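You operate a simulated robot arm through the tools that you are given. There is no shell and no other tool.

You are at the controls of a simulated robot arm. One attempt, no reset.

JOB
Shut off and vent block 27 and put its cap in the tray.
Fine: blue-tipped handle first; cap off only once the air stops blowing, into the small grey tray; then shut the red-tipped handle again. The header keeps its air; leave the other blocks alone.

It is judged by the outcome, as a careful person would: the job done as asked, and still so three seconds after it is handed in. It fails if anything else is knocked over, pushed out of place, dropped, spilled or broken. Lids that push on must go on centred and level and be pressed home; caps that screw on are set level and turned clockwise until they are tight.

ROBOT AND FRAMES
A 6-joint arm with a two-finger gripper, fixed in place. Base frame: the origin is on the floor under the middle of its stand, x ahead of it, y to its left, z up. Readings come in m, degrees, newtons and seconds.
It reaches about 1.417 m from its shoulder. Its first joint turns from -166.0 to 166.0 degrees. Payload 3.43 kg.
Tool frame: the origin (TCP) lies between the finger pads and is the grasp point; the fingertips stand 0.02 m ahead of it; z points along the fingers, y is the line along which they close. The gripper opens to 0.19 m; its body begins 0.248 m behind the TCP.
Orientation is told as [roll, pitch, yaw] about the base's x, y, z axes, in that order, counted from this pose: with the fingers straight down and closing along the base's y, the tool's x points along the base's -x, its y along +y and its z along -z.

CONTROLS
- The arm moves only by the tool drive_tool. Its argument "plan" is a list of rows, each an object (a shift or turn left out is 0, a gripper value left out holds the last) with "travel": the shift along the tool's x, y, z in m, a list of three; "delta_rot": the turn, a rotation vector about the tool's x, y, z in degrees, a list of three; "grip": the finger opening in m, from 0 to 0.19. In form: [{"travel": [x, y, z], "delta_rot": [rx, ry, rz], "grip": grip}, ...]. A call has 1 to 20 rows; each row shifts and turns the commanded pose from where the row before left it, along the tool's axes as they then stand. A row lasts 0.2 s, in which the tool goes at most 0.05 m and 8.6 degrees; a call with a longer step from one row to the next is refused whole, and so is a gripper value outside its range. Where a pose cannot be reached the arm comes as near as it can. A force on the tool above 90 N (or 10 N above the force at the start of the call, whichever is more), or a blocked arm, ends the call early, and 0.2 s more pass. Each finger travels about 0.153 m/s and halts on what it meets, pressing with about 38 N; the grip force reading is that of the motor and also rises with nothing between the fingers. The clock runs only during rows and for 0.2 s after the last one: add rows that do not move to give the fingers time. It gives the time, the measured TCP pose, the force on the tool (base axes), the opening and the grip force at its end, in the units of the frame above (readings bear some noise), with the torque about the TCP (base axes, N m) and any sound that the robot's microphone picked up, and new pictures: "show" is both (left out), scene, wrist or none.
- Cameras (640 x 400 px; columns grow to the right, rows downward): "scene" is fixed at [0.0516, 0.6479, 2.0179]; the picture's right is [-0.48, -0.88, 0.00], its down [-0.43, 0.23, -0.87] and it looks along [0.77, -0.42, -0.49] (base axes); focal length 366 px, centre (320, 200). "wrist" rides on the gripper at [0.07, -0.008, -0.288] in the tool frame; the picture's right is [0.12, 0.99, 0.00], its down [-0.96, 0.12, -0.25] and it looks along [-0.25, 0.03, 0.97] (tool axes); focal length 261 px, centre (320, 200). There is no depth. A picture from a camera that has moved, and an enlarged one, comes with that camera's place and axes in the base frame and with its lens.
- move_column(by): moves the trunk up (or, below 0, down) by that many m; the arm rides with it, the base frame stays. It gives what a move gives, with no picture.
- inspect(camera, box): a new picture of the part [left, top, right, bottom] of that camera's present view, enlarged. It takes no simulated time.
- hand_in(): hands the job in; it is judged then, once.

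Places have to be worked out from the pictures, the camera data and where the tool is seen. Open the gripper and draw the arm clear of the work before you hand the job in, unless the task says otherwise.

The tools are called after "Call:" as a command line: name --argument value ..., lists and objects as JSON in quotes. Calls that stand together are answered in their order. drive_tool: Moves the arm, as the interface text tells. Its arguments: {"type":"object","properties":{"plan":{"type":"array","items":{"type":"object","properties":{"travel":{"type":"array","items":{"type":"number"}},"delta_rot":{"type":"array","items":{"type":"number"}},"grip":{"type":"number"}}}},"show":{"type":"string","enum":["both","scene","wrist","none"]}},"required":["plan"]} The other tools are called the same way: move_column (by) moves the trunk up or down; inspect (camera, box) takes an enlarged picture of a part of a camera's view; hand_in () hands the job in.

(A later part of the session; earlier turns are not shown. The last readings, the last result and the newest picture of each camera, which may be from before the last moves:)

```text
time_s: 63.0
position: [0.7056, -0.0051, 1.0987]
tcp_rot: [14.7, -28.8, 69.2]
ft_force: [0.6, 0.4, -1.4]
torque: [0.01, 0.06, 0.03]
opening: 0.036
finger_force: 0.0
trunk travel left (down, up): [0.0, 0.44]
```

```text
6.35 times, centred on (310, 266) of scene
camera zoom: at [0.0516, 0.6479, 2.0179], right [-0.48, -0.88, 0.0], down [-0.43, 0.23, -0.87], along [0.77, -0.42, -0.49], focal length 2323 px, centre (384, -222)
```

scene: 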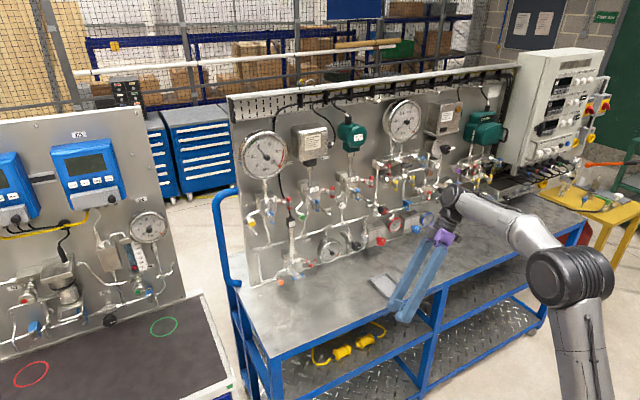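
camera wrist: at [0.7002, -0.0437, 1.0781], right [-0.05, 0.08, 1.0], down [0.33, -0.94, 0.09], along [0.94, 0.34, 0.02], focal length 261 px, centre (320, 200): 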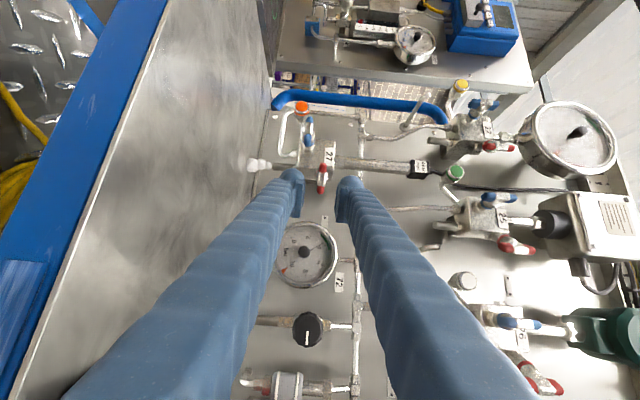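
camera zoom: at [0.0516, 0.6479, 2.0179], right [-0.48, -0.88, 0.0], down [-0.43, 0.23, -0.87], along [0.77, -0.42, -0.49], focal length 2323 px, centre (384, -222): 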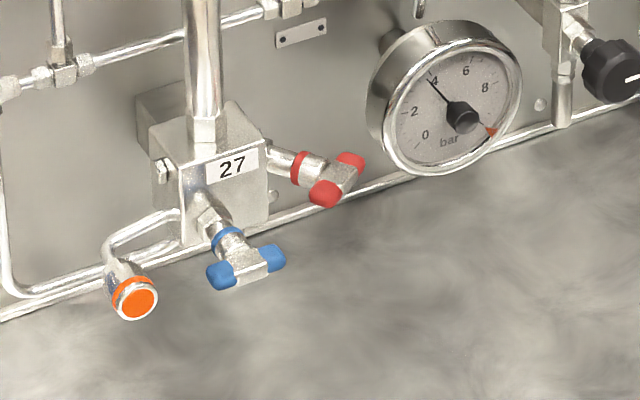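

Nothing has moved at the block and no air is blowing. I bring the tool to vertical and shift over to y≈0.26, in front of the bench.

Call:
drive_tool --plan '[{"delta_rot": [3.35, 7.26, 0]}, {"delta_rot": [3.35, 7.26, 0]}, {"delta_rot": [3.35, 7.26, 0]}, {"delta_rot": [3.35, 7.26, 0]}, {"travel": [-0.043, 0.0131, 0.002]}, {"travel": [-0.043, 0.0131, 0.002]}, {"travel": [-0.043, 0.0131, 0.002]}, {"travel": [-0.043, 0.0131, 0.002]}, {"travel": [-0.043, 0.0131, 0.002]}, {"travel": [-0.043, 0.0131, 0.002]}, {}]' --show "scene"

```text
time_s: 65.5
position: [0.7058, 0.2636, 1.0889]
tcp_rot: [-0.1, -0.2, 73.0]
ft_force: [0.1, 1.0, 0.2]
torque: [-0.14, 0.01, 0.03]
opening: 0.0359
finger_force: 0.1
trunk travel left (down, up): [0.0, 0.44]
```

scene: 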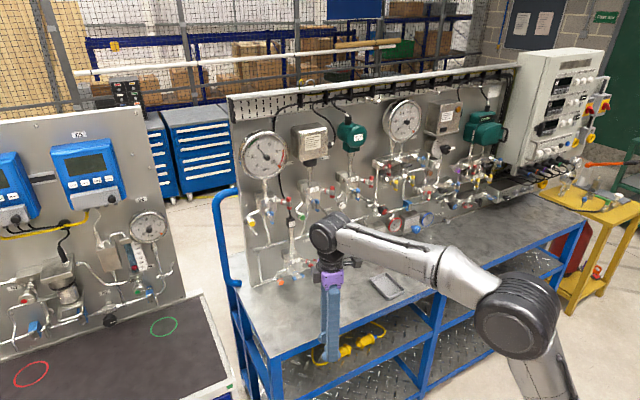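

The tool is vertical at y = 0.264. I pitch it up to horizontal facing +x, which should pass to the correct side for the cap, ending about 14 cm short of it.

Call:
drive_tool --plan '[{"travel": [-0.006, -0.0195, 0.0035], "delta_rot": [7.84, -2.39, 0], "grip": 0.046}, {"travel": [-0.0058, -0.0188, 0.0064], "delta_rot": [7.84, -2.39, 0]}, {"travel": [-0.0054, -0.0178, 0.0091], "delta_rot": [7.84, -2.39, 0]}, {"travel": [-0.005, -0.0163, 0.0117], "delta_rot": [7.84, -2.39, 0]}, {"travel": [-0.0044, -0.0145, 0.014], "delta_rot": [7.84, -2.39, 0]}, {"travel": [-0.0038, -0.0125, 0.016], "delta_rot": [7.84, -2.39, 0]}, {"travel": [-0.0031, -0.0102, 0.0177], "delta_rot": [7.84, -2.39, 0]}, {"travel": [-0.0023, -0.0076, 0.0191], "delta_rot": [7.84, -2.39, 0]}, {"travel": [-0.0015, -0.005, 0.02], "delta_rot": [7.84, -2.39, 0]}, {"travel": [-0.0007, -0.0022, 0.0206], "delta_rot": [7.84, -2.39, 0]}, {"travel": [0.0002, 0.0006, 0.0207], "delta_rot": [7.65, -2.33, 0]}, {}]'

Call:
inspect --camera "wrist" --box '[220, 100, 420, 225]'

```text
time_s: 68.0
position: [0.9303, 0.2664, 1.049]
tcp_rot: [-90.0, -17.1, 90.0]
ft_force: [-0.1, 0.1, 0.0]
torque: [0.02, -0.11, -0.04]
opening: 0.0459
finger_force: 0.0
trunk travel left (down, up): [0.0, 0.44]
camera wrist: at [0.6429, 0.1965, 1.0365], right [0.0, 0.18, -0.98], down [-0.25, 0.95, 0.17], along [0.97, 0.24, 0.04], focal length 261 px, centre (320, 200)
```

scene: 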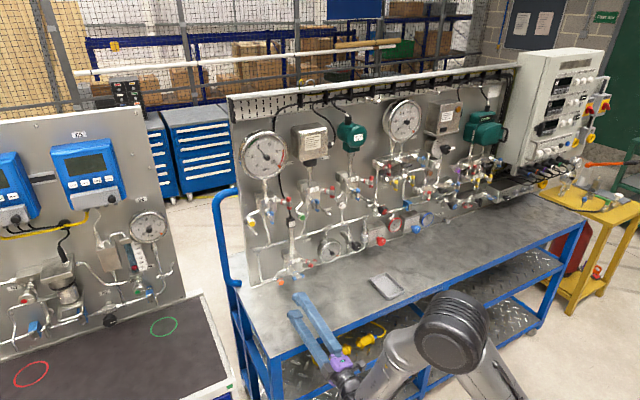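
wrist: 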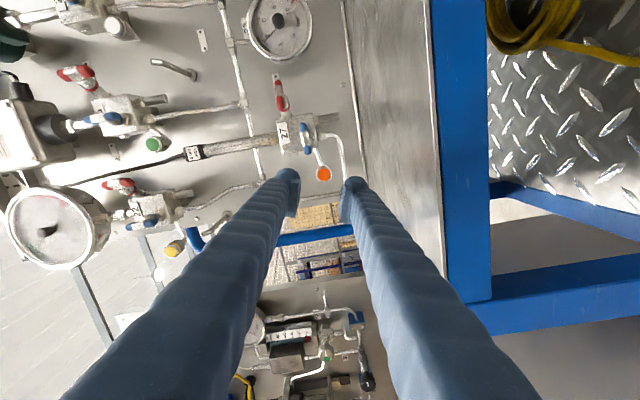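

```text
3.20 times, centred on (320, 162) of wrist
camera zoom: at [0.6429, 0.1965, 1.0365], right [0.0, 0.18, -0.98], down [-0.25, 0.95, 0.17], along [0.97, 0.24, 0.04], focal length 834 px, centre (320, 320)
```

zoom: 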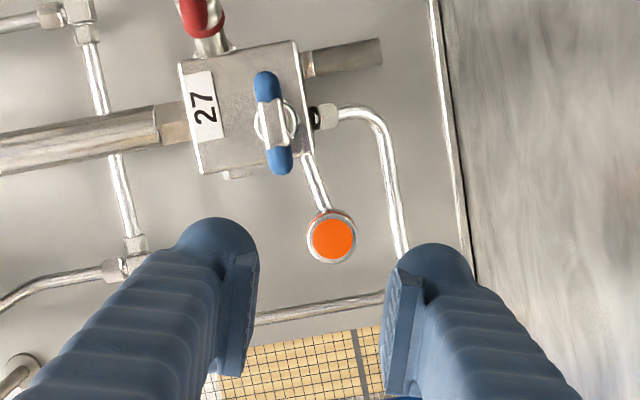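

The pose was reached cleanly. The cap sits about 6 mm off the tool axis. I zoom on the cap to see where the cap ends and the fitting begins.

Call:
inspect --camera "scene" --box '[268, 265, 300, 285]'

Call:
inspect --camera "wrist" --box '[300, 150, 348, 180]'

Call:
inspect --camera "scene" --box '[240, 212, 264, 227]'

```text
16.00 times, centred on (284, 275) of scene
camera zoom: at [0.0516, 0.6479, 2.0179], right [-0.48, -0.88, 0.0], down [-0.43, 0.23, -0.87], along [0.77, -0.42, -0.49], focal length 5853 px, centre (896, -1000)
```

zoom: 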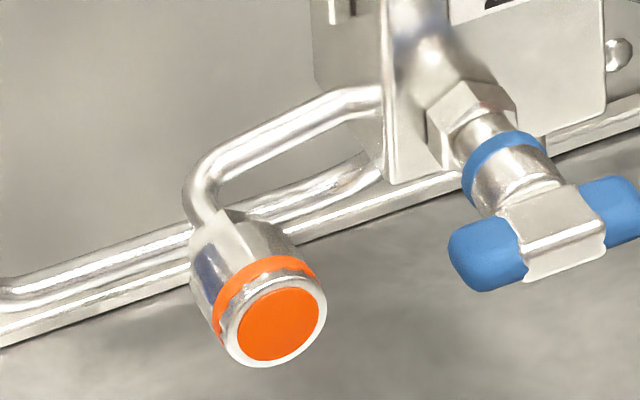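

```text
13.33 times, centred on (324, 165) of wrist
camera zoom: at [0.6429, 0.1965, 1.0365], right [0.0, 0.18, -0.98], down [-0.25, 0.95, 0.17], along [0.97, 0.24, 0.04], focal length 3475 px, centre (267, 667)
```

zoom: 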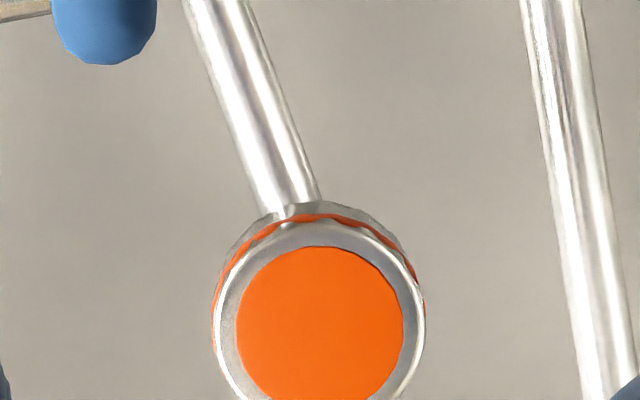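

```text
16.00 times, centred on (252, 220) of scene
camera zoom: at [0.0516, 0.6479, 2.0179], right [-0.48, -0.88, 0.0], down [-0.43, 0.23, -0.87], along [0.77, -0.42, -0.49], focal length 5853 px, centre (1408, -112)
```

zoom: 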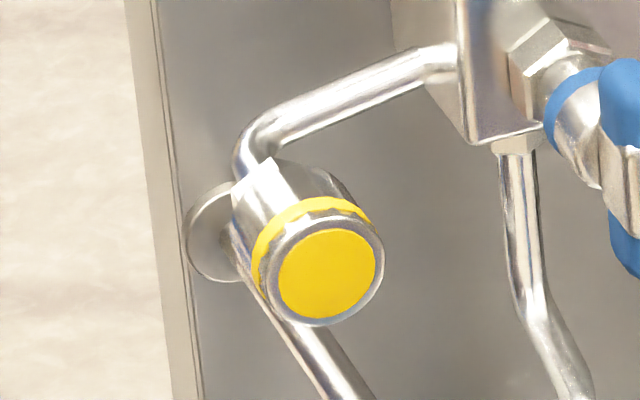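

The cap's front rim and orange band span roughly x = 1.074–1.087, with a hex fitting behind. I correct laterally and advance to about 4 cm short for a final alignment check.

Call:
drive_tool --plan '[{"travel": [0.0042, 0.0057, 0]}, {"travel": [0, 0, 0.035]}, {"travel": [0, 0, 0.035]}, {"travel": [0, 0, 0.03]}, {}, {}]' --show "wrist"

Call:
inspect --camera "wrist" --box '[260, 130, 380, 205]'

Call:
inspect --camera "scene" --box '[250, 245, 330, 295]'

```text
time_s: 69.5
position: [1.0298, 0.2623, 1.0413]
tcp_rot: [-90.1, -17.1, 90.0]
ft_force: [-0.2, -0.7, -0.9]
torque: [0.03, 0.0, -0.01]
opening: 0.0459
finger_force: 0.0
trunk travel left (down, up): [0.0, 0.44]
camera wrist: at [0.7422, 0.1937, 1.0305], right [0.0, 0.18, -0.98], down [-0.25, 0.95, 0.17], along [0.97, 0.24, 0.04], focal length 261 px, centre (320, 200)
```

wrist: 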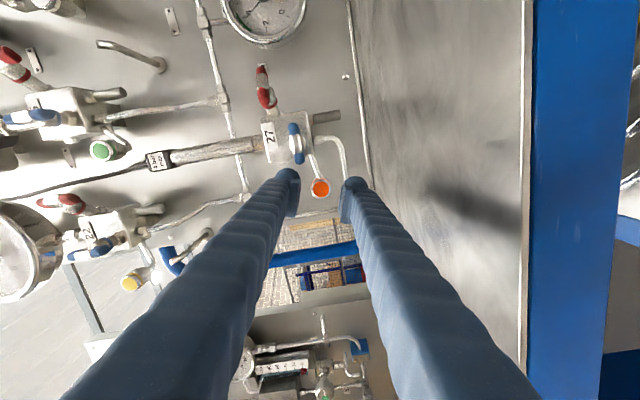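

```text
5.33 times, centred on (320, 168) of wrist
camera zoom: at [0.7422, 0.1937, 1.0305], right [0.0, 0.18, -0.98], down [-0.25, 0.95, 0.17], along [0.97, 0.24, 0.04], focal length 1390 px, centre (320, 373)
```

zoom: 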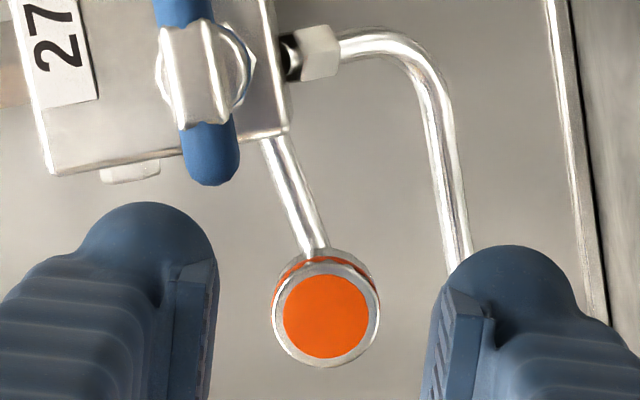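

```text
8.00 times, centred on (290, 270) of scene
camera zoom: at [0.0516, 0.6479, 2.0179], right [-0.48, -0.88, 0.0], down [-0.43, 0.23, -0.87], along [0.77, -0.42, -0.49], focal length 2927 px, centre (560, -360)
```

zoom: 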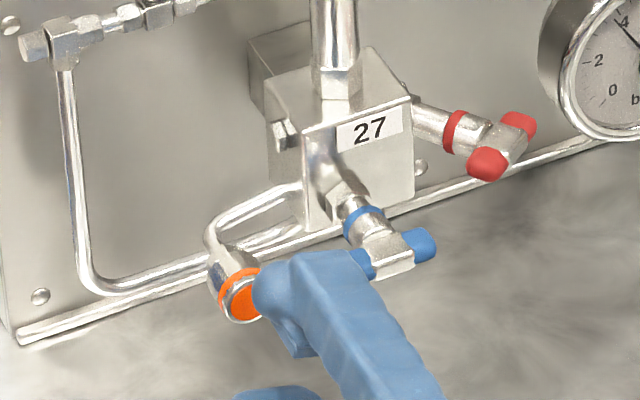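

The cap is centred within about 1–2 mm. I roll −12° (fingers nearly above/below, clear of the blue handle), and advance so the fingertips end just over the rim and band.

Call:
drive_tool --plan '[{"travel": [0, 0.001, 0], "delta_rot": [0, 0, -6]}, {"delta_rot": [0, 0, -6]}, {"travel": [0, 0, 0.02]}, {"travel": [0, 0, 0.016]}, {}, {}]' --show "wrist"

Call:
inspect --camera "wrist" --box '[260, 130, 380, 205]'

Call:
inspect --camera "scene" --box '[250, 245, 330, 295]'

```text
time_s: 70.8
position: [1.0666, 0.2621, 1.0442]
tcp_rot: [-90.0, -5.1, 89.9]
ft_force: [0.0, 0.3, 0.0]
torque: [0.01, 0.0, -0.02]
opening: 0.0459
finger_force: 0.1
trunk travel left (down, up): [0.0, 0.44]
camera wrist: at [0.7779, 0.1929, 1.0466], right [0.0, -0.03, -1.0], down [-0.25, 0.97, -0.03], along [0.97, 0.25, -0.01], focal length 261 px, centre (320, 200)
```

wrist: 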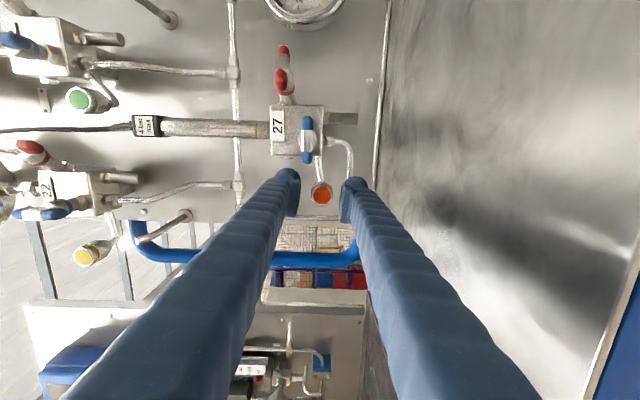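

```text
5.33 times, centred on (320, 168) of wrist
camera zoom: at [0.7779, 0.1929, 1.0466], right [0.0, -0.03, -1.0], down [-0.25, 0.97, -0.03], along [0.97, 0.25, -0.01], focal length 1390 px, centre (320, 373)
```

zoom: 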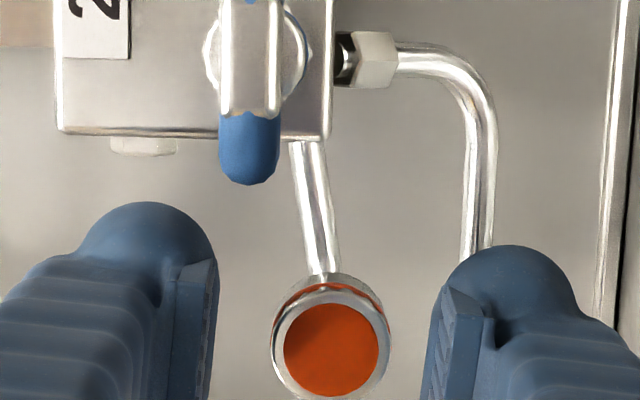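

```text
8.00 times, centred on (290, 270) of scene
camera zoom: at [0.0516, 0.6479, 2.0179], right [-0.48, -0.88, 0.0], down [-0.43, 0.23, -0.87], along [0.77, -0.42, -0.49], focal length 2927 px, centre (560, -360)
```

zoom: 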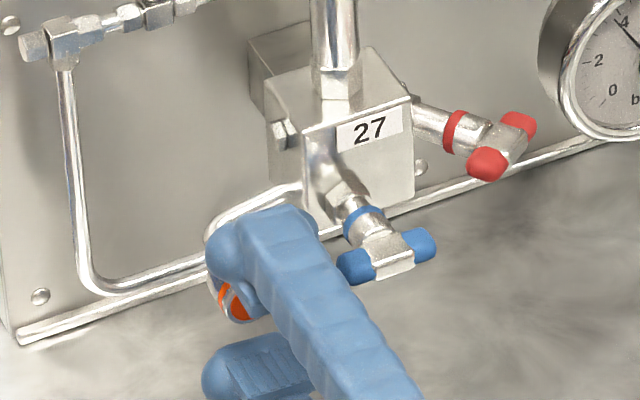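

Pads now overlap the rim and band by about 10 mm; the cap is about 2.5 mm low relative to the tool axis. I correct and close on it.

Call:
drive_tool --plan '[{"travel": [-0.001, 0.0025, 0]}, {}, {"grip": 0.0}, {}, {}]' --show "wrist"

Call:
inspect --camera "wrist" --box '[260, 130, 380, 205]'

```text
time_s: 72.0
position: [1.062, 0.2641, 1.0425]
tcp_rot: [-90.1, -5.0, 90.0]
ft_force: [-47.9, -0.7, -1.2]
torque: [-0.03, 0.09, -0.08]
opening: 0.006
finger_force: 34.7
trunk travel left (down, up): [0.0, 0.44]
camera wrist: at [0.7739, 0.1944, 1.0455], right [0.0, -0.03, -1.0], down [-0.25, 0.97, -0.03], along [0.97, 0.25, -0.01], focal length 261 px, centre (320, 200)
```

wrist: 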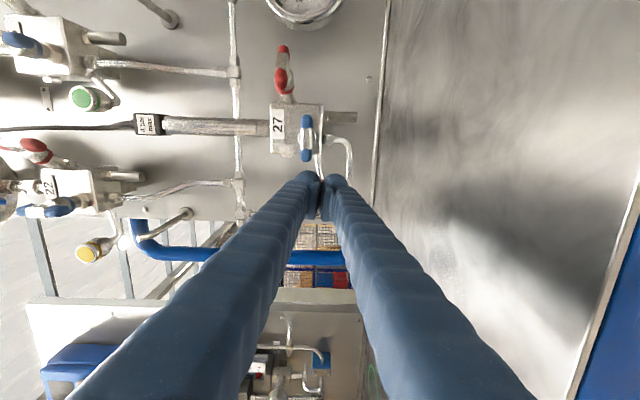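

```text
5.33 times, centred on (320, 168) of wrist
camera zoom: at [0.7739, 0.1944, 1.0455], right [0.0, -0.03, -1.0], down [-0.25, 0.97, -0.03], along [0.97, 0.25, -0.01], focal length 1390 px, centre (320, 373)
```

zoom: 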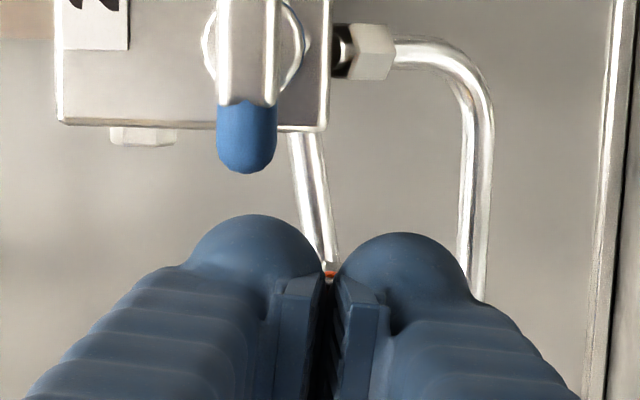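

The pads closed in front of the cap (opening 6 mm, 48 N push): the cap face is really about 1 cm deeper than I judged. I open, back off a little and check nothing changed.

Call:
drive_tool --plan '[{"travel": [0, 0, -0.008]}, {"grip": 0.046}, {}, {}]' --show "wrist"

Call:
inspect --camera "wrist" --box '[260, 130, 380, 205]'

Call:
inspect --camera "scene" --box '[250, 245, 330, 295]'

```text
time_s: 73.0
position: [1.0576, 0.2634, 1.0412]
tcp_rot: [-90.0, -5.1, 90.0]
ft_force: [0.5, 0.7, 0.4]
torque: [0.0, -0.03, -0.01]
opening: 0.0461
finger_force: 0.1
trunk travel left (down, up): [0.0, 0.44]
camera wrist: at [0.7695, 0.1939, 1.0437], right [0.0, -0.03, -1.0], down [-0.25, 0.97, -0.03], along [0.97, 0.25, -0.01], focal length 261 px, centre (320, 200)
```

wrist: 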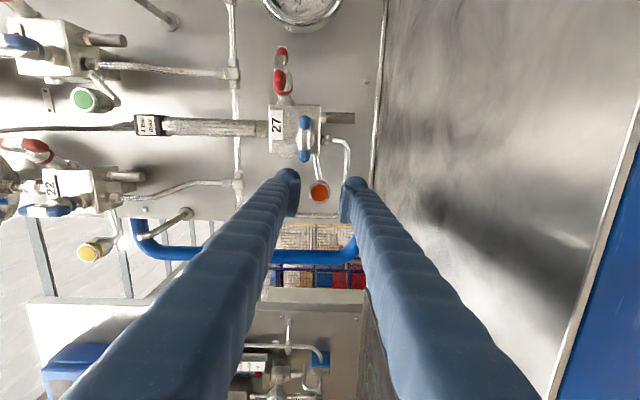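

```text
5.33 times, centred on (320, 168) of wrist
camera zoom: at [0.7695, 0.1939, 1.0437], right [0.0, -0.03, -1.0], down [-0.25, 0.97, -0.03], along [0.97, 0.25, -0.01], focal length 1390 px, centre (320, 373)
```

zoom: 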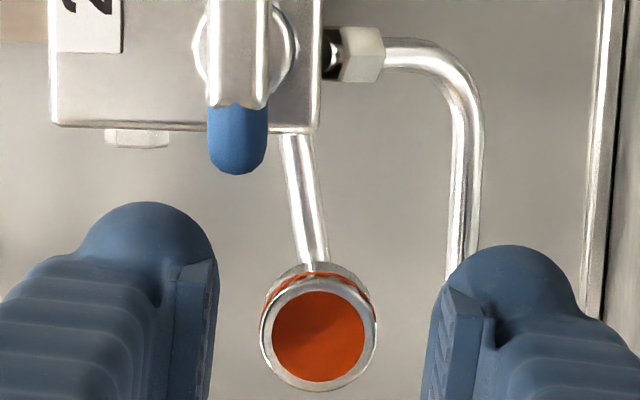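

```text
8.00 times, centred on (290, 270) of scene
camera zoom: at [0.0516, 0.6479, 2.0179], right [-0.48, -0.88, 0.0], down [-0.43, 0.23, -0.87], along [0.77, -0.42, -0.49], focal length 2927 px, centre (560, -360)
```

zoom: 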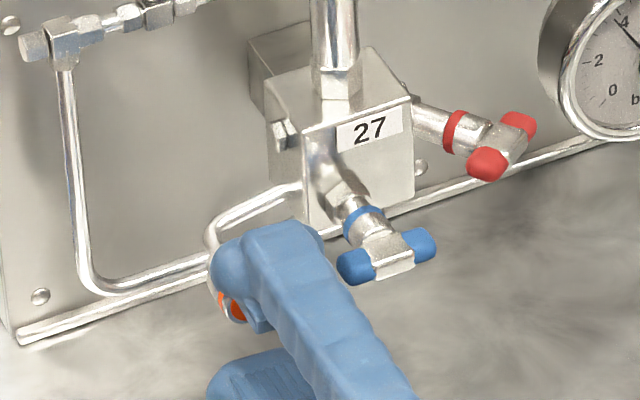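

Aligned now; the pads probably wedged off the rim because they overlapped too little. I advance 18 mm so the pads cover the whole cap (tips about x = 1.096), then close.

Call:
drive_tool --plan '[{"travel": [0.0005, 0, 0.01]}, {"travel": [0, 0, 0.009]}, {}, {}]' --show "wrist"

Call:
inspect --camera "wrist" --box '[260, 130, 380, 205]'

Call:
inspect --camera "scene" --box '[260, 250, 308, 280]'

```text
time_s: 74.0
position: [1.0755, 0.2623, 1.0404]
tcp_rot: [-90.0, -5.0, 90.1]
ft_force: [-0.3, -0.1, -0.4]
torque: [0.01, 0.02, 0.01]
opening: 0.0462
finger_force: 0.0
trunk travel left (down, up): [0.0, 0.44]
camera wrist: at [0.7881, 0.1927, 1.0438], right [0.0, -0.03, -1.0], down [-0.25, 0.97, -0.03], along [0.97, 0.25, -0.01], focal length 261 px, centre (320, 200)
```

wrist: 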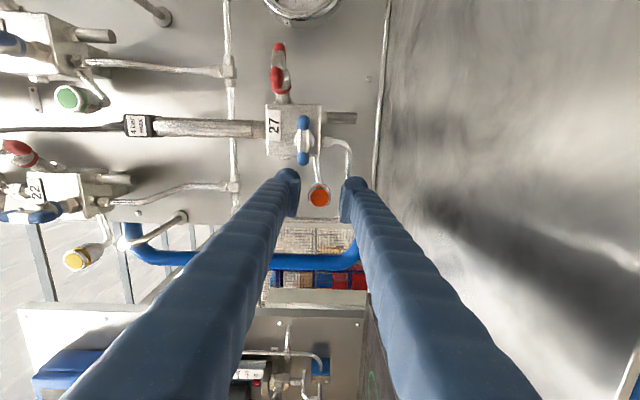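

```text
5.33 times, centred on (320, 168) of wrist
camera zoom: at [0.7881, 0.1927, 1.0438], right [0.0, -0.03, -1.0], down [-0.25, 0.97, -0.03], along [0.97, 0.25, -0.01], focal length 1390 px, centre (320, 373)
```

zoom: 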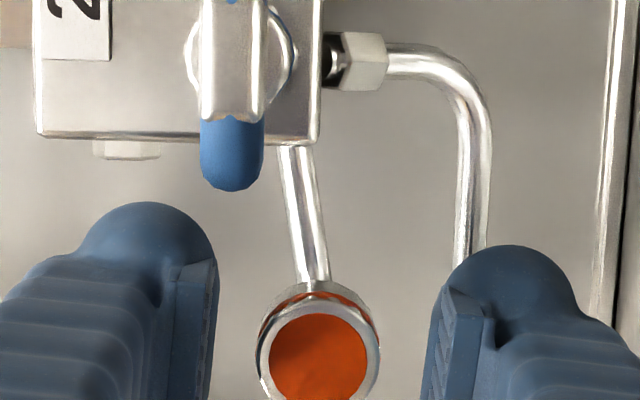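

```text
13.33 times, centred on (284, 265) of scene
camera zoom: at [0.0516, 0.6479, 2.0179], right [-0.48, -0.88, 0.0], down [-0.43, 0.23, -0.87], along [0.77, -0.42, -0.49], focal length 4878 px, centre (800, -667)
```

zoom: 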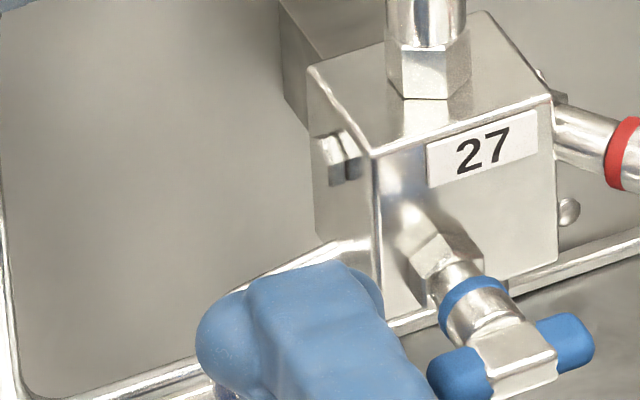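

The cap face is now about level with the TCP, so the pads cover its whole length, with no contact yet. I close.

Call:
drive_tool --plan '[{"grip": 0.0}, {}, {}]' --show "wrist"

Call:
inspect --camera "wrist" --box '[260, 130, 380, 205]'

```text
time_s: 74.8
position: [1.0761, 0.2625, 1.0412]
tcp_rot: [-89.9, -5.0, 90.0]
ft_force: [-8.5, 0.0, 0.2]
torque: [0.12, 0.04, 0.01]
opening: 0.0249
finger_force: 38.1
trunk travel left (down, up): [0.0, 0.44]
camera wrist: at [0.7876, 0.1927, 1.0441], right [0.0, -0.03, -1.0], down [-0.25, 0.97, -0.03], along [0.97, 0.25, -0.01], focal length 261 px, centre (320, 200)
```

wrist: 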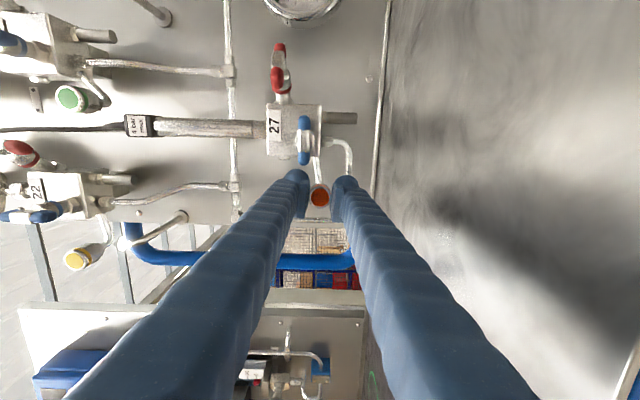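

```text
5.33 times, centred on (320, 168) of wrist
camera zoom: at [0.7876, 0.1927, 1.0441], right [0.0, -0.03, -1.0], down [-0.25, 0.97, -0.03], along [0.97, 0.25, -0.01], focal length 1390 px, centre (320, 373)
```

zoom: 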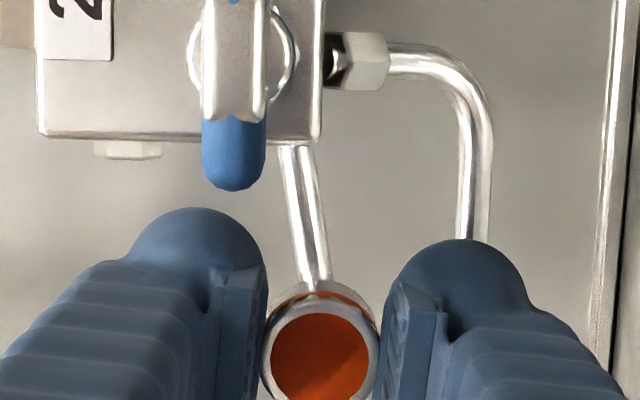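

The cap is held at 24.9 mm. I try unscrewing: turn counter-clockwise 24° and read the torque.

Call:
drive_tool --plan '[{"delta_rot": [0, 0, -8]}, {"delta_rot": [0, 0, -8]}, {"delta_rot": [0, 0, -8]}, {}]' --show "wrist"

Call:
inspect --camera "wrist" --box '[280, 150, 360, 200]'

```text
time_s: 75.5
position: [1.0627, 0.2643, 1.041]
tcp_rot: [-89.8, 12.4, 90.1]
ft_force: [-117.7, -8.6, 0.0]
torque: [0.05, 0.0, -0.26]
opening: 0.006
finger_force: 33.8
trunk travel left (down, up): [0.0, 0.44]
stopped in row 3: the force on the tool passed its limit at 103 N (the readings are from after the stop); the commanded pose is now the measured one
camera wrist: at [0.7746, 0.1979, 1.0664], right [0.0, -0.33, -0.94], down [-0.25, 0.91, -0.32], along [0.97, 0.24, -0.08], focal length 261 px, centre (320, 200)
```

wrist: 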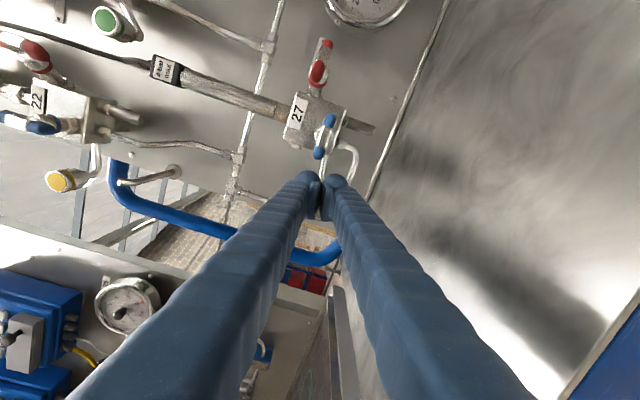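

```text
8.00 times, centred on (320, 175) of wrist
camera zoom: at [0.7746, 0.1979, 1.0664], right [0.0, -0.33, -0.94], down [-0.25, 0.91, -0.32], along [0.97, 0.24, -0.08], focal length 2085 px, centre (320, 400)
```

zoom: 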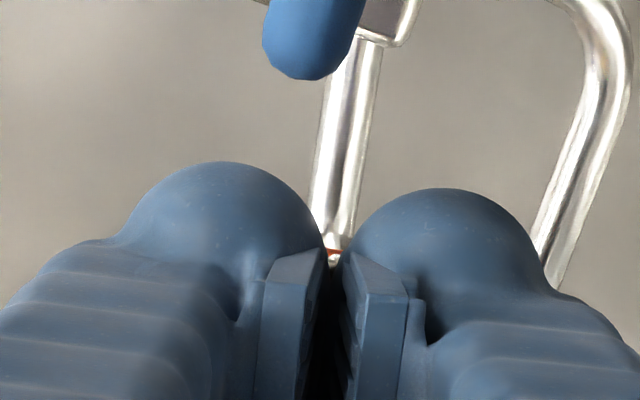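

The pads slid off the front again while turning, and now press on the face (118 N). I back away at once, open, and look carefully at the cap.

Call:
drive_tool --plan '[{"travel": [0, 0, -0.015]}, {"travel": [0, 0, -0.03], "grip": 0.05}, {"travel": [0, 0, -0.03]}, {"travel": [0, 0, -0.02]}, {}]' --show "wrist"

Call:
inspect --camera "wrist" --box '[288, 140, 352, 180]'

Call:
inspect --camera "scene" --box '[268, 265, 300, 285]'

```text
time_s: 76.7
position: [0.9805, 0.2622, 1.0374]
tcp_rot: [-89.8, 12.2, 89.9]
ft_force: [-0.1, -0.4, 1.2]
torque: [0.02, 0.03, 0.02]
opening: 0.0499
finger_force: 0.0
trunk travel left (down, up): [0.0, 0.44]
camera wrist: at [0.6921, 0.1965, 1.0624], right [0.0, -0.33, -0.94], down [-0.25, 0.92, -0.32], along [0.97, 0.23, -0.08], focal length 261 px, centre (320, 200)
```

wrist: 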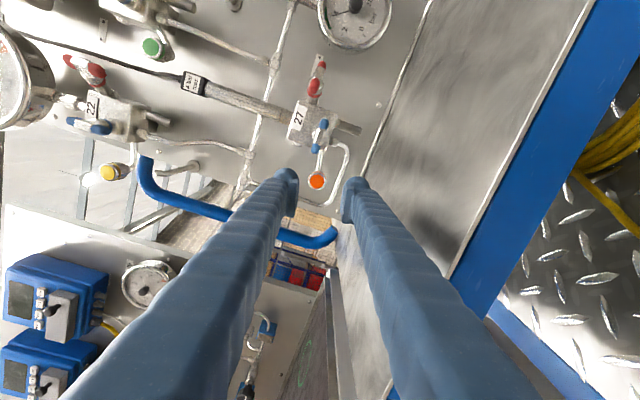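

```text
10.00 times, centred on (320, 160) of wrist
camera zoom: at [0.6921, 0.1965, 1.0624], right [0.0, -0.33, -0.94], down [-0.25, 0.92, -0.32], along [0.97, 0.23, -0.08], focal length 2606 px, centre (320, 600)
```

zoom: 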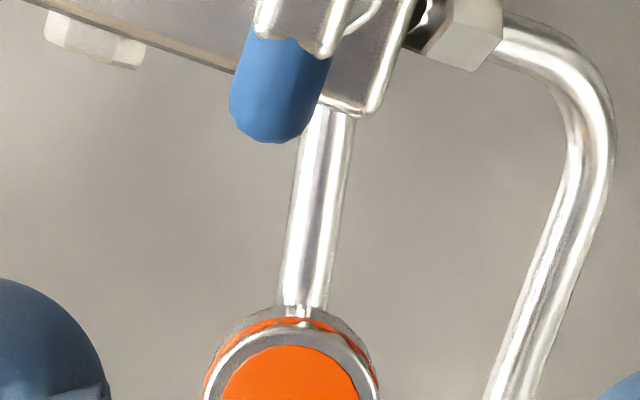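

```text
16.00 times, centred on (284, 275) of scene
camera zoom: at [0.0516, 0.6479, 2.0179], right [-0.48, -0.88, 0.0], down [-0.43, 0.23, -0.87], along [0.77, -0.42, -0.49], focal length 5853 px, centre (896, -1000)
```

zoom: 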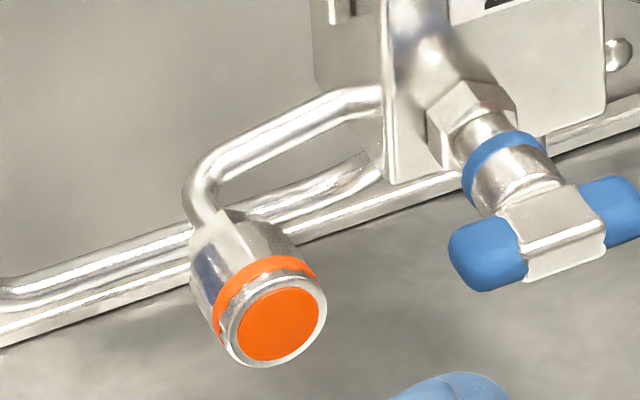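

The cap looks unchanged and in place; the cap is about 25 mm long (x≈1.0715–1.097), so my pads barely covered its front. I re-centre, roll back to near vertical closing, and approach to check alignment before a deeper grip.

Call:
drive_tool --plan '[{"delta_rot": [0, 0, 8]}, {"delta_rot": [0, 0, 8]}, {"delta_rot": [0, 0, 6]}, {"travel": [0, -0.004, 0.03], "grip": 0.044}, {"travel": [0, 0, 0.03]}, {}, {}]' --show "wrist"

Call:
inspect --camera "wrist" --box '[260, 130, 380, 205]'

```text
time_s: 78.3
position: [1.0389, 0.2634, 1.0412]
tcp_rot: [-89.7, -9.5, 90.0]
ft_force: [-0.7, 1.0, 0.2]
torque: [0.03, 0.02, 0.01]
opening: 0.0439
finger_force: 0.1
trunk travel left (down, up): [0.0, 0.44]
camera wrist: at [0.7504, 0.1933, 1.0399], right [0.0, 0.05, -1.0], down [-0.25, 0.97, 0.05], along [0.97, 0.25, 0.01], focal length 261 px, centre (320, 200)
```

wrist: 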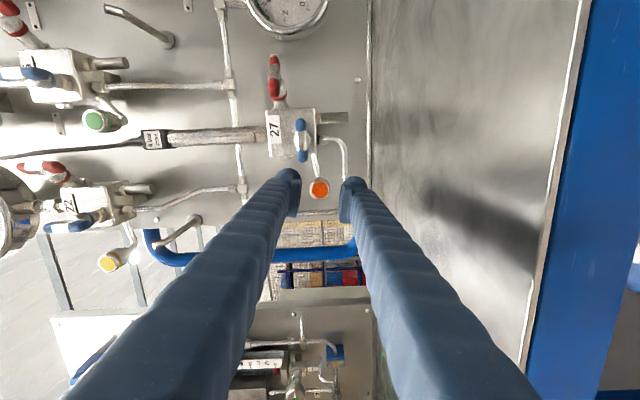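

```text
5.33 times, centred on (320, 168) of wrist
camera zoom: at [0.7504, 0.1933, 1.0399], right [0.0, 0.05, -1.0], down [-0.25, 0.97, 0.05], along [0.97, 0.25, 0.01], focal length 1390 px, centre (320, 373)
```

zoom: 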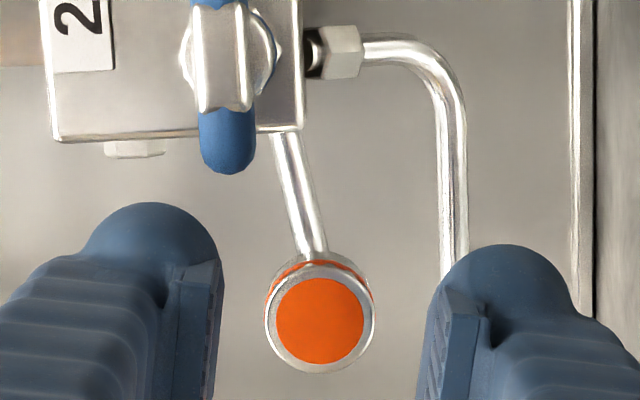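

Aligned within about 1 mm. I advance 46 mm so the full cap length lies between the pads (TCP about 1.085) and check before closing.

Call:
drive_tool --plan '[{"travel": [0, 0, 0.016]}, {"travel": [0, 0, 0.015]}, {"travel": [0, 0, 0.015]}, {}, {}]' --show "wrist"

Call:
inspect --camera "wrist" --box '[260, 130, 380, 205]'

Call:
inspect --camera "scene" --box '[250, 245, 330, 295]'

```text
time_s: 79.5
position: [1.0843, 0.2625, 1.0404]
tcp_rot: [-89.8, -9.6, 90.0]
ft_force: [0.3, 1.1, -0.8]
torque: [-0.01, -0.02, 0.01]
opening: 0.0442
finger_force: 0.1
trunk travel left (down, up): [0.0, 0.44]
camera wrist: at [0.7966, 0.1931, 1.0398], right [0.0, 0.05, -1.0], down [-0.25, 0.97, 0.05], along [0.97, 0.25, 0.01], focal length 261 px, centre (320, 200)
```

wrist: 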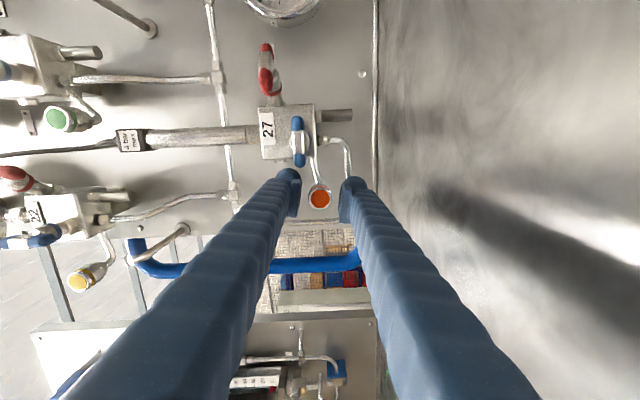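

```text
5.33 times, centred on (320, 168) of wrist
camera zoom: at [0.7966, 0.1931, 1.0398], right [0.0, 0.05, -1.0], down [-0.25, 0.97, 0.05], along [0.97, 0.25, 0.01], focal length 1390 px, centre (320, 373)
```

zoom: 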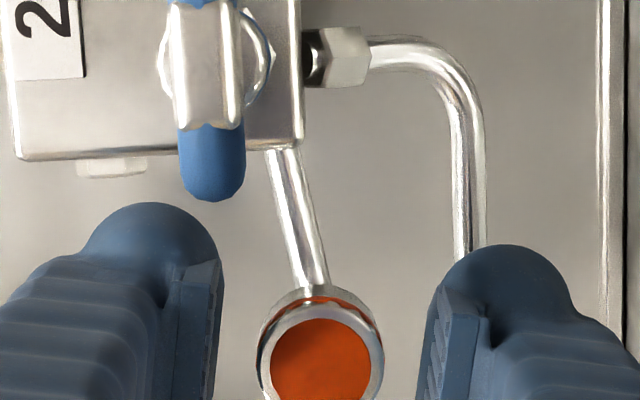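

```text
8.00 times, centred on (290, 270) of scene
camera zoom: at [0.0516, 0.6479, 2.0179], right [-0.48, -0.88, 0.0], down [-0.43, 0.23, -0.87], along [0.77, -0.42, -0.49], focal length 2927 px, centre (560, -360)
```

zoom: 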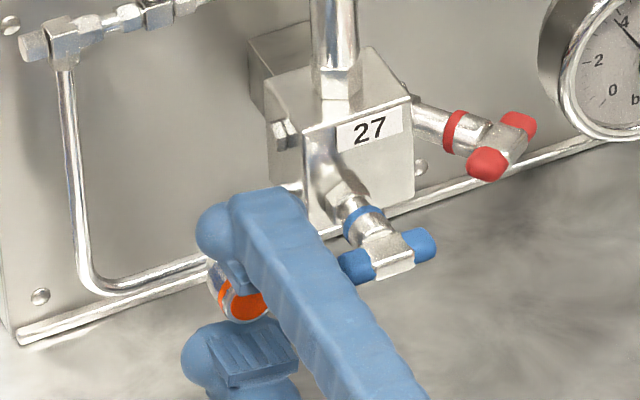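

The pads taper slightly (wider at the tips), so a shallow grip wedges off. With the cap now well inside, I close and test a gentle straight pull of 3 mm.

Call:
drive_tool --plan '[{"grip": 0.0}, {}, {}]' --show "none"

Call:
drive_tool --plan '[{"travel": [0, 0, -0.0015]}, {"travel": [0, 0, -0.0015]}, {}]' --show "wrist"

Call:
inspect --camera "wrist" --box '[260, 130, 380, 205]'

```text
time_s: 80.3
position: [1.0841, 0.2629, 1.0406]
tcp_rot: [-89.8, -9.7, 89.9]
ft_force: [0.4, 0.1, -0.4]
torque: [0.01, 0.01, 0.0]
opening: 0.0264
finger_force: 37.6
trunk travel left (down, up): [0.0, 0.44]
heard: snap
```

```text
time_s: 81.1
position: [1.0803, 0.2645, 1.0408]
tcp_rot: [-89.8, -9.5, 90.0]
ft_force: [-0.1, -0.5, 0.2]
torque: [0.01, -0.01, 0.01]
opening: 0.0264
finger_force: 38.0
trunk travel left (down, up): [0.0, 0.44]
camera wrist: at [0.7932, 0.1929, 1.0393], right [0.0, 0.05, -1.0], down [-0.25, 0.97, 0.05], along [0.97, 0.25, 0.01], focal length 261 px, centre (320, 200)
```

wrist: 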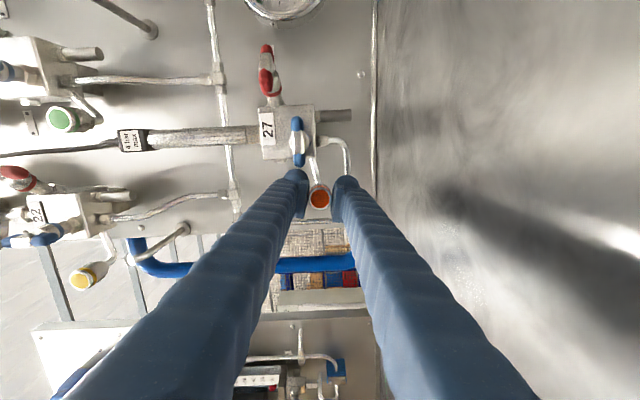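

```text
5.33 times, centred on (320, 168) of wrist
camera zoom: at [0.7932, 0.1929, 1.0393], right [0.0, 0.05, -1.0], down [-0.25, 0.97, 0.05], along [0.97, 0.25, 0.01], focal length 1390 px, centre (320, 373)
```

zoom: 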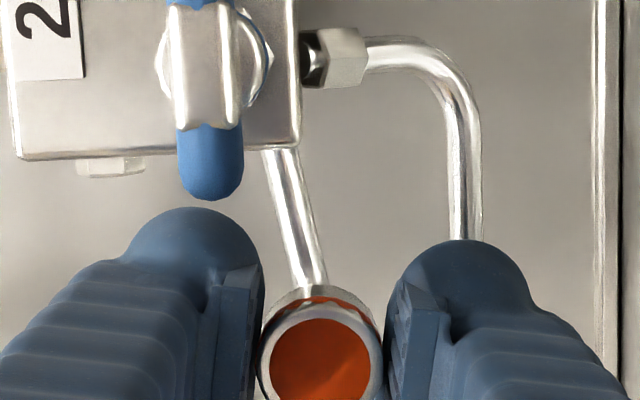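

A "snap" was heard on closing and now the cap follows the gripper with no force: it has come free of its seat. I draw it straight back along its axis and check.

Call:
drive_tool --plan '[{"travel": [0, 0, -0.01]}, {"travel": [0, 0, -0.015]}, {"travel": [0, 0, -0.02]}, {"travel": [0, 0, -0.02]}, {}]' --show "both"

Call:
inspect --camera "wrist" --box '[260, 130, 380, 205]'

Call:
inspect --camera "scene" --box '[250, 245, 330, 295]'

```text
time_s: 82.3
position: [1.0144, 0.2616, 1.0408]
tcp_rot: [-89.8, -9.7, 90.0]
ft_force: [0.3, 0.7, 0.0]
torque: [0.02, 0.04, 0.0]
opening: 0.0264
finger_force: 38.2
trunk travel left (down, up): [0.0, 0.44]
camera wrist: at [0.7278, 0.1926, 1.0403], right [0.0, 0.05, -1.0], down [-0.25, 0.97, 0.05], along [0.97, 0.25, 0.01], focal length 261 px, centre (320, 200)
```

scene: 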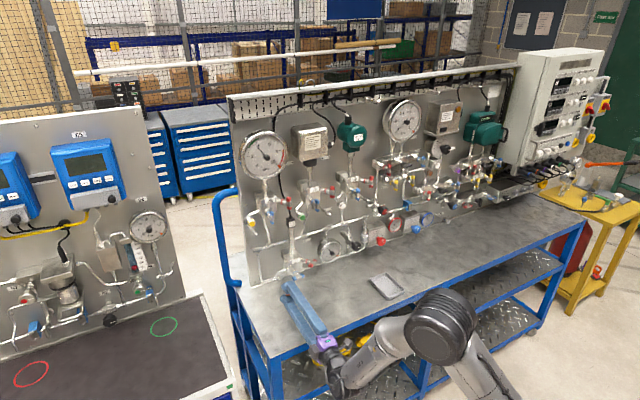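
wrist: 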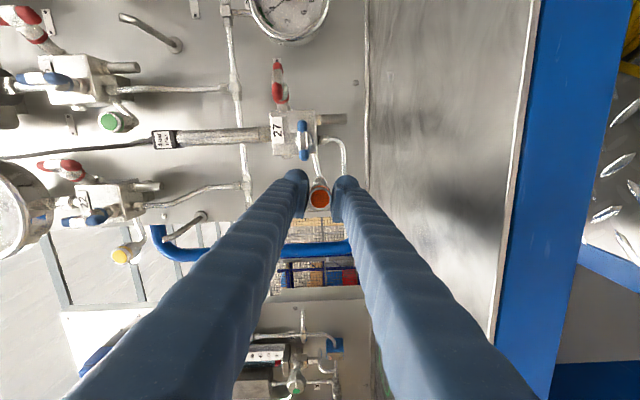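

```text
5.33 times, centred on (320, 168) of wrist
camera zoom: at [0.7278, 0.1926, 1.0403], right [0.0, 0.05, -1.0], down [-0.25, 0.97, 0.05], along [0.97, 0.25, 0.01], focal length 1390 px, centre (320, 373)
```

zoom: 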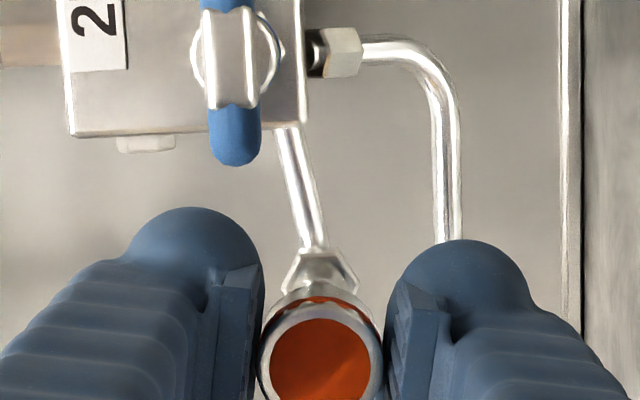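

```text
8.00 times, centred on (290, 270) of scene
camera zoom: at [0.0516, 0.6479, 2.0179], right [-0.48, -0.88, 0.0], down [-0.43, 0.23, -0.87], along [0.77, -0.42, -0.49], focal length 2927 px, centre (560, -360)
```

zoom: 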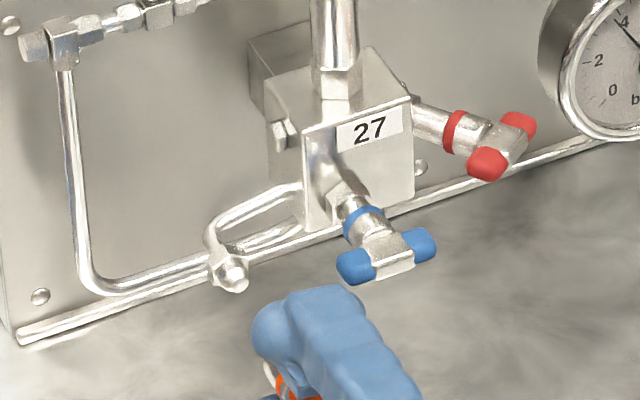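

The cap is off and held; the bare stub stays in place. I carry the cap back, roll so the fingers will close along the tray's long side, and begin by drawing back clear of the block.

Call:
drive_tool --plan '[{"travel": [0, 0, -0.03], "delta_rot": [0, 0, -5]}, {"travel": [0, 0, -0.03], "delta_rot": [0, 0, -5]}, {"travel": [0, 0, -0.03]}, {"travel": [0, 0, -0.024]}, {}]' --show "wrist"

```text
time_s: 83.5
position: [0.9006, 0.262, 1.0403]
tcp_rot: [-89.9, 0.4, 90.0]
ft_force: [-0.1, 0.1, -1.0]
torque: [0.0, 0.07, -0.04]
opening: 0.0264
finger_force: 37.9
trunk travel left (down, up): [0.0, 0.44]
camera wrist: at [0.614, 0.1929, 1.0521], right [0.0, -0.13, -0.99], down [-0.25, 0.96, -0.12], along [0.97, 0.25, -0.03], focal length 261 px, centre (320, 200)
```

wrist: 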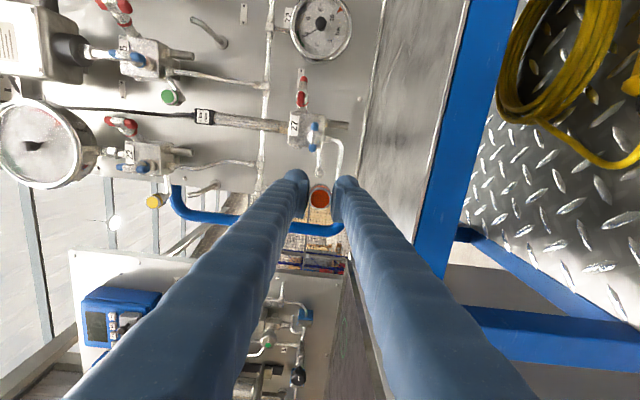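

The cap is still firmly held (26.4 mm). I pitch the tool down to vertical while drawing back toward the bench front.

Call:
drive_tool --plan '[{"travel": [0.012, -0.005, -0.018], "delta_rot": [-8.2, 0, 0]}, {"travel": [0.012, -0.0024, -0.0185], "delta_rot": [-8.2, 0, 0]}, {"travel": [0.012, 0.0003, -0.0187], "delta_rot": [-8.2, 0, 0]}, {"travel": [0.012, 0.0029, -0.0184], "delta_rot": [-8.2, 0, 0]}, {"travel": [0.012, 0.0055, -0.0178], "delta_rot": [-8.2, 0, 0]}, {"travel": [0.012, 0.008, -0.0169], "delta_rot": [-8.2, 0, 0]}, {"travel": [0.012, 0.0104, -0.0155], "delta_rot": [-8.2, 0, 0]}, {"travel": [0.012, 0.0125, -0.0139], "delta_rot": [-8.2, 0, 0]}, {"travel": [0.012, 0.0143, -0.012], "delta_rot": [-8.2, 0, 0]}, {"travel": [0.012, 0.0159, -0.0098], "delta_rot": [-8.2, 0, 0]}, {"travel": [0.012, 0.0171, -0.0075], "delta_rot": [-8.0, 0, 0]}, {}]' --show "both"

```text
time_s: 86.1
position: [0.7048, 0.1312, 1.0982]
tcp_rot: [0.2, 0.3, 90.0]
ft_force: [0.2, 0.5, -1.0]
torque: [0.01, 0.1, -0.01]
opening: 0.0262
finger_force: 38.1
trunk travel left (down, up): [0.0, 0.44]
camera wrist: at [0.7154, 0.0633, 1.3876], right [-0.99, -0.12, 0.01], down [-0.11, 0.96, 0.24], along [-0.03, 0.24, -0.97], focal length 261 px, centre (320, 200)
```

scene: 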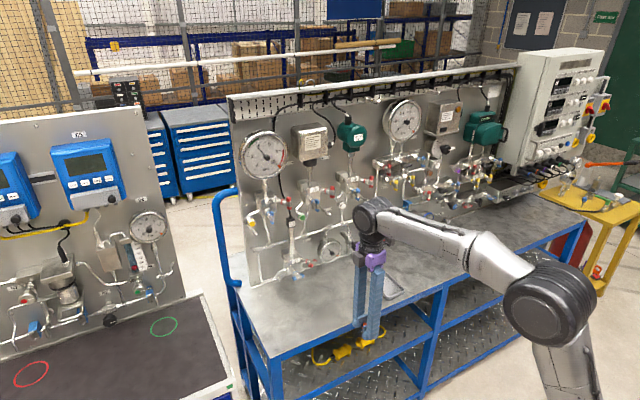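
wrist: 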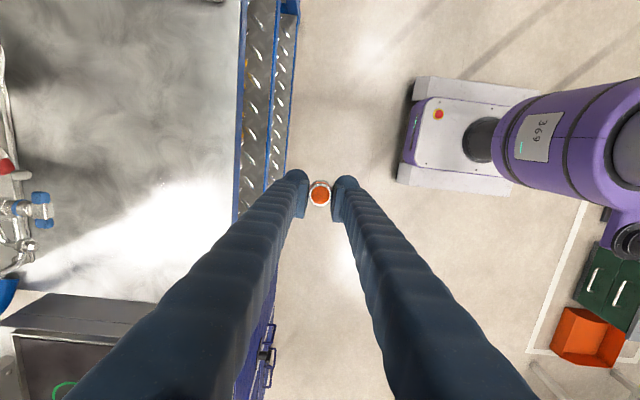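

The tool is vertical with the cap held, closing along x like the tray. I raise the trunk 0.15 m so the arm can reach over to the tray comfortably.

Call:
move_column --by 0.15

Call:
drive_tool --plan '[{"travel": [0.01, 0, 0.04]}, {"travel": [0.03, -0.015, 0.035]}, {"travel": [0.033, -0.025, 0.025]}, {"travel": [0.033, -0.03, 0.01]}, {"travel": [0.033, -0.03, 0.01]}, {"travel": [0.033, -0.03, 0.01]}, {"travel": [0.033, -0.03, 0]}, {"travel": [0.033, -0.03, 0]}, {"travel": [0.0305, -0.0235, 0]}, {}, {}]'

```text
time_s: 87.9
position: [0.7058, 0.1319, 1.2485]
tcp_rot: [0.2, 0.4, 90.0]
ft_force: [0.1, -0.2, -0.2]
torque: [-0.05, -0.01, 0.01]
opening: 0.0265
finger_force: 38.0
trunk travel left (down, up): [-0.15, 0.29]
```

```text
time_s: 90.3
position: [0.916, -0.1385, 1.1201]
tcp_rot: [0.2, 0.4, 90.0]
ft_force: [-0.7, -0.2, -0.8]
torque: [-0.04, -0.03, 0.0]
opening: 0.0258
finger_force: 38.1
trunk travel left (down, up): [-0.15, 0.29]
camera wrist: at [0.9269, -0.2055, 1.4091], right [-0.99, -0.12, 0.01], down [-0.11, 0.96, 0.24], along [-0.03, 0.24, -0.97], focal length 261 px, centre (320, 200)
```

scene: 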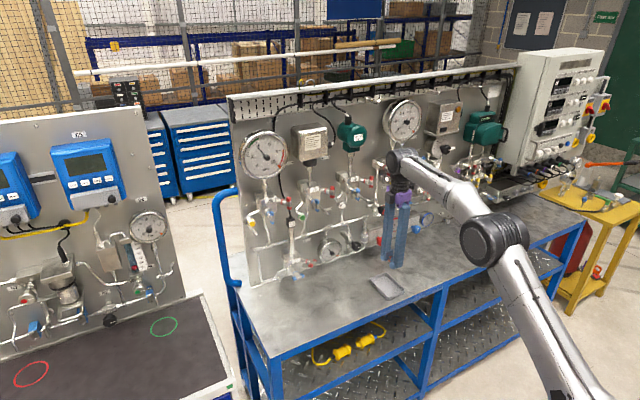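
wrist: 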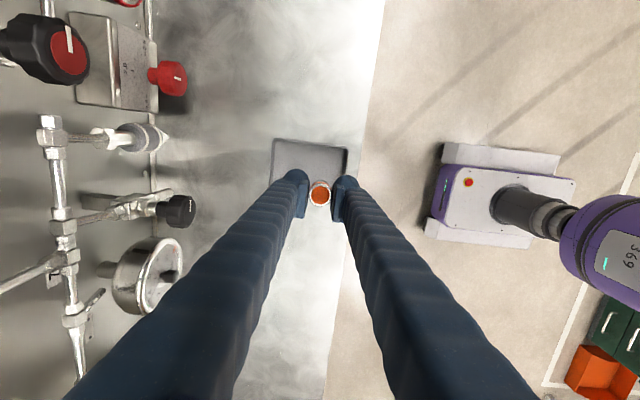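

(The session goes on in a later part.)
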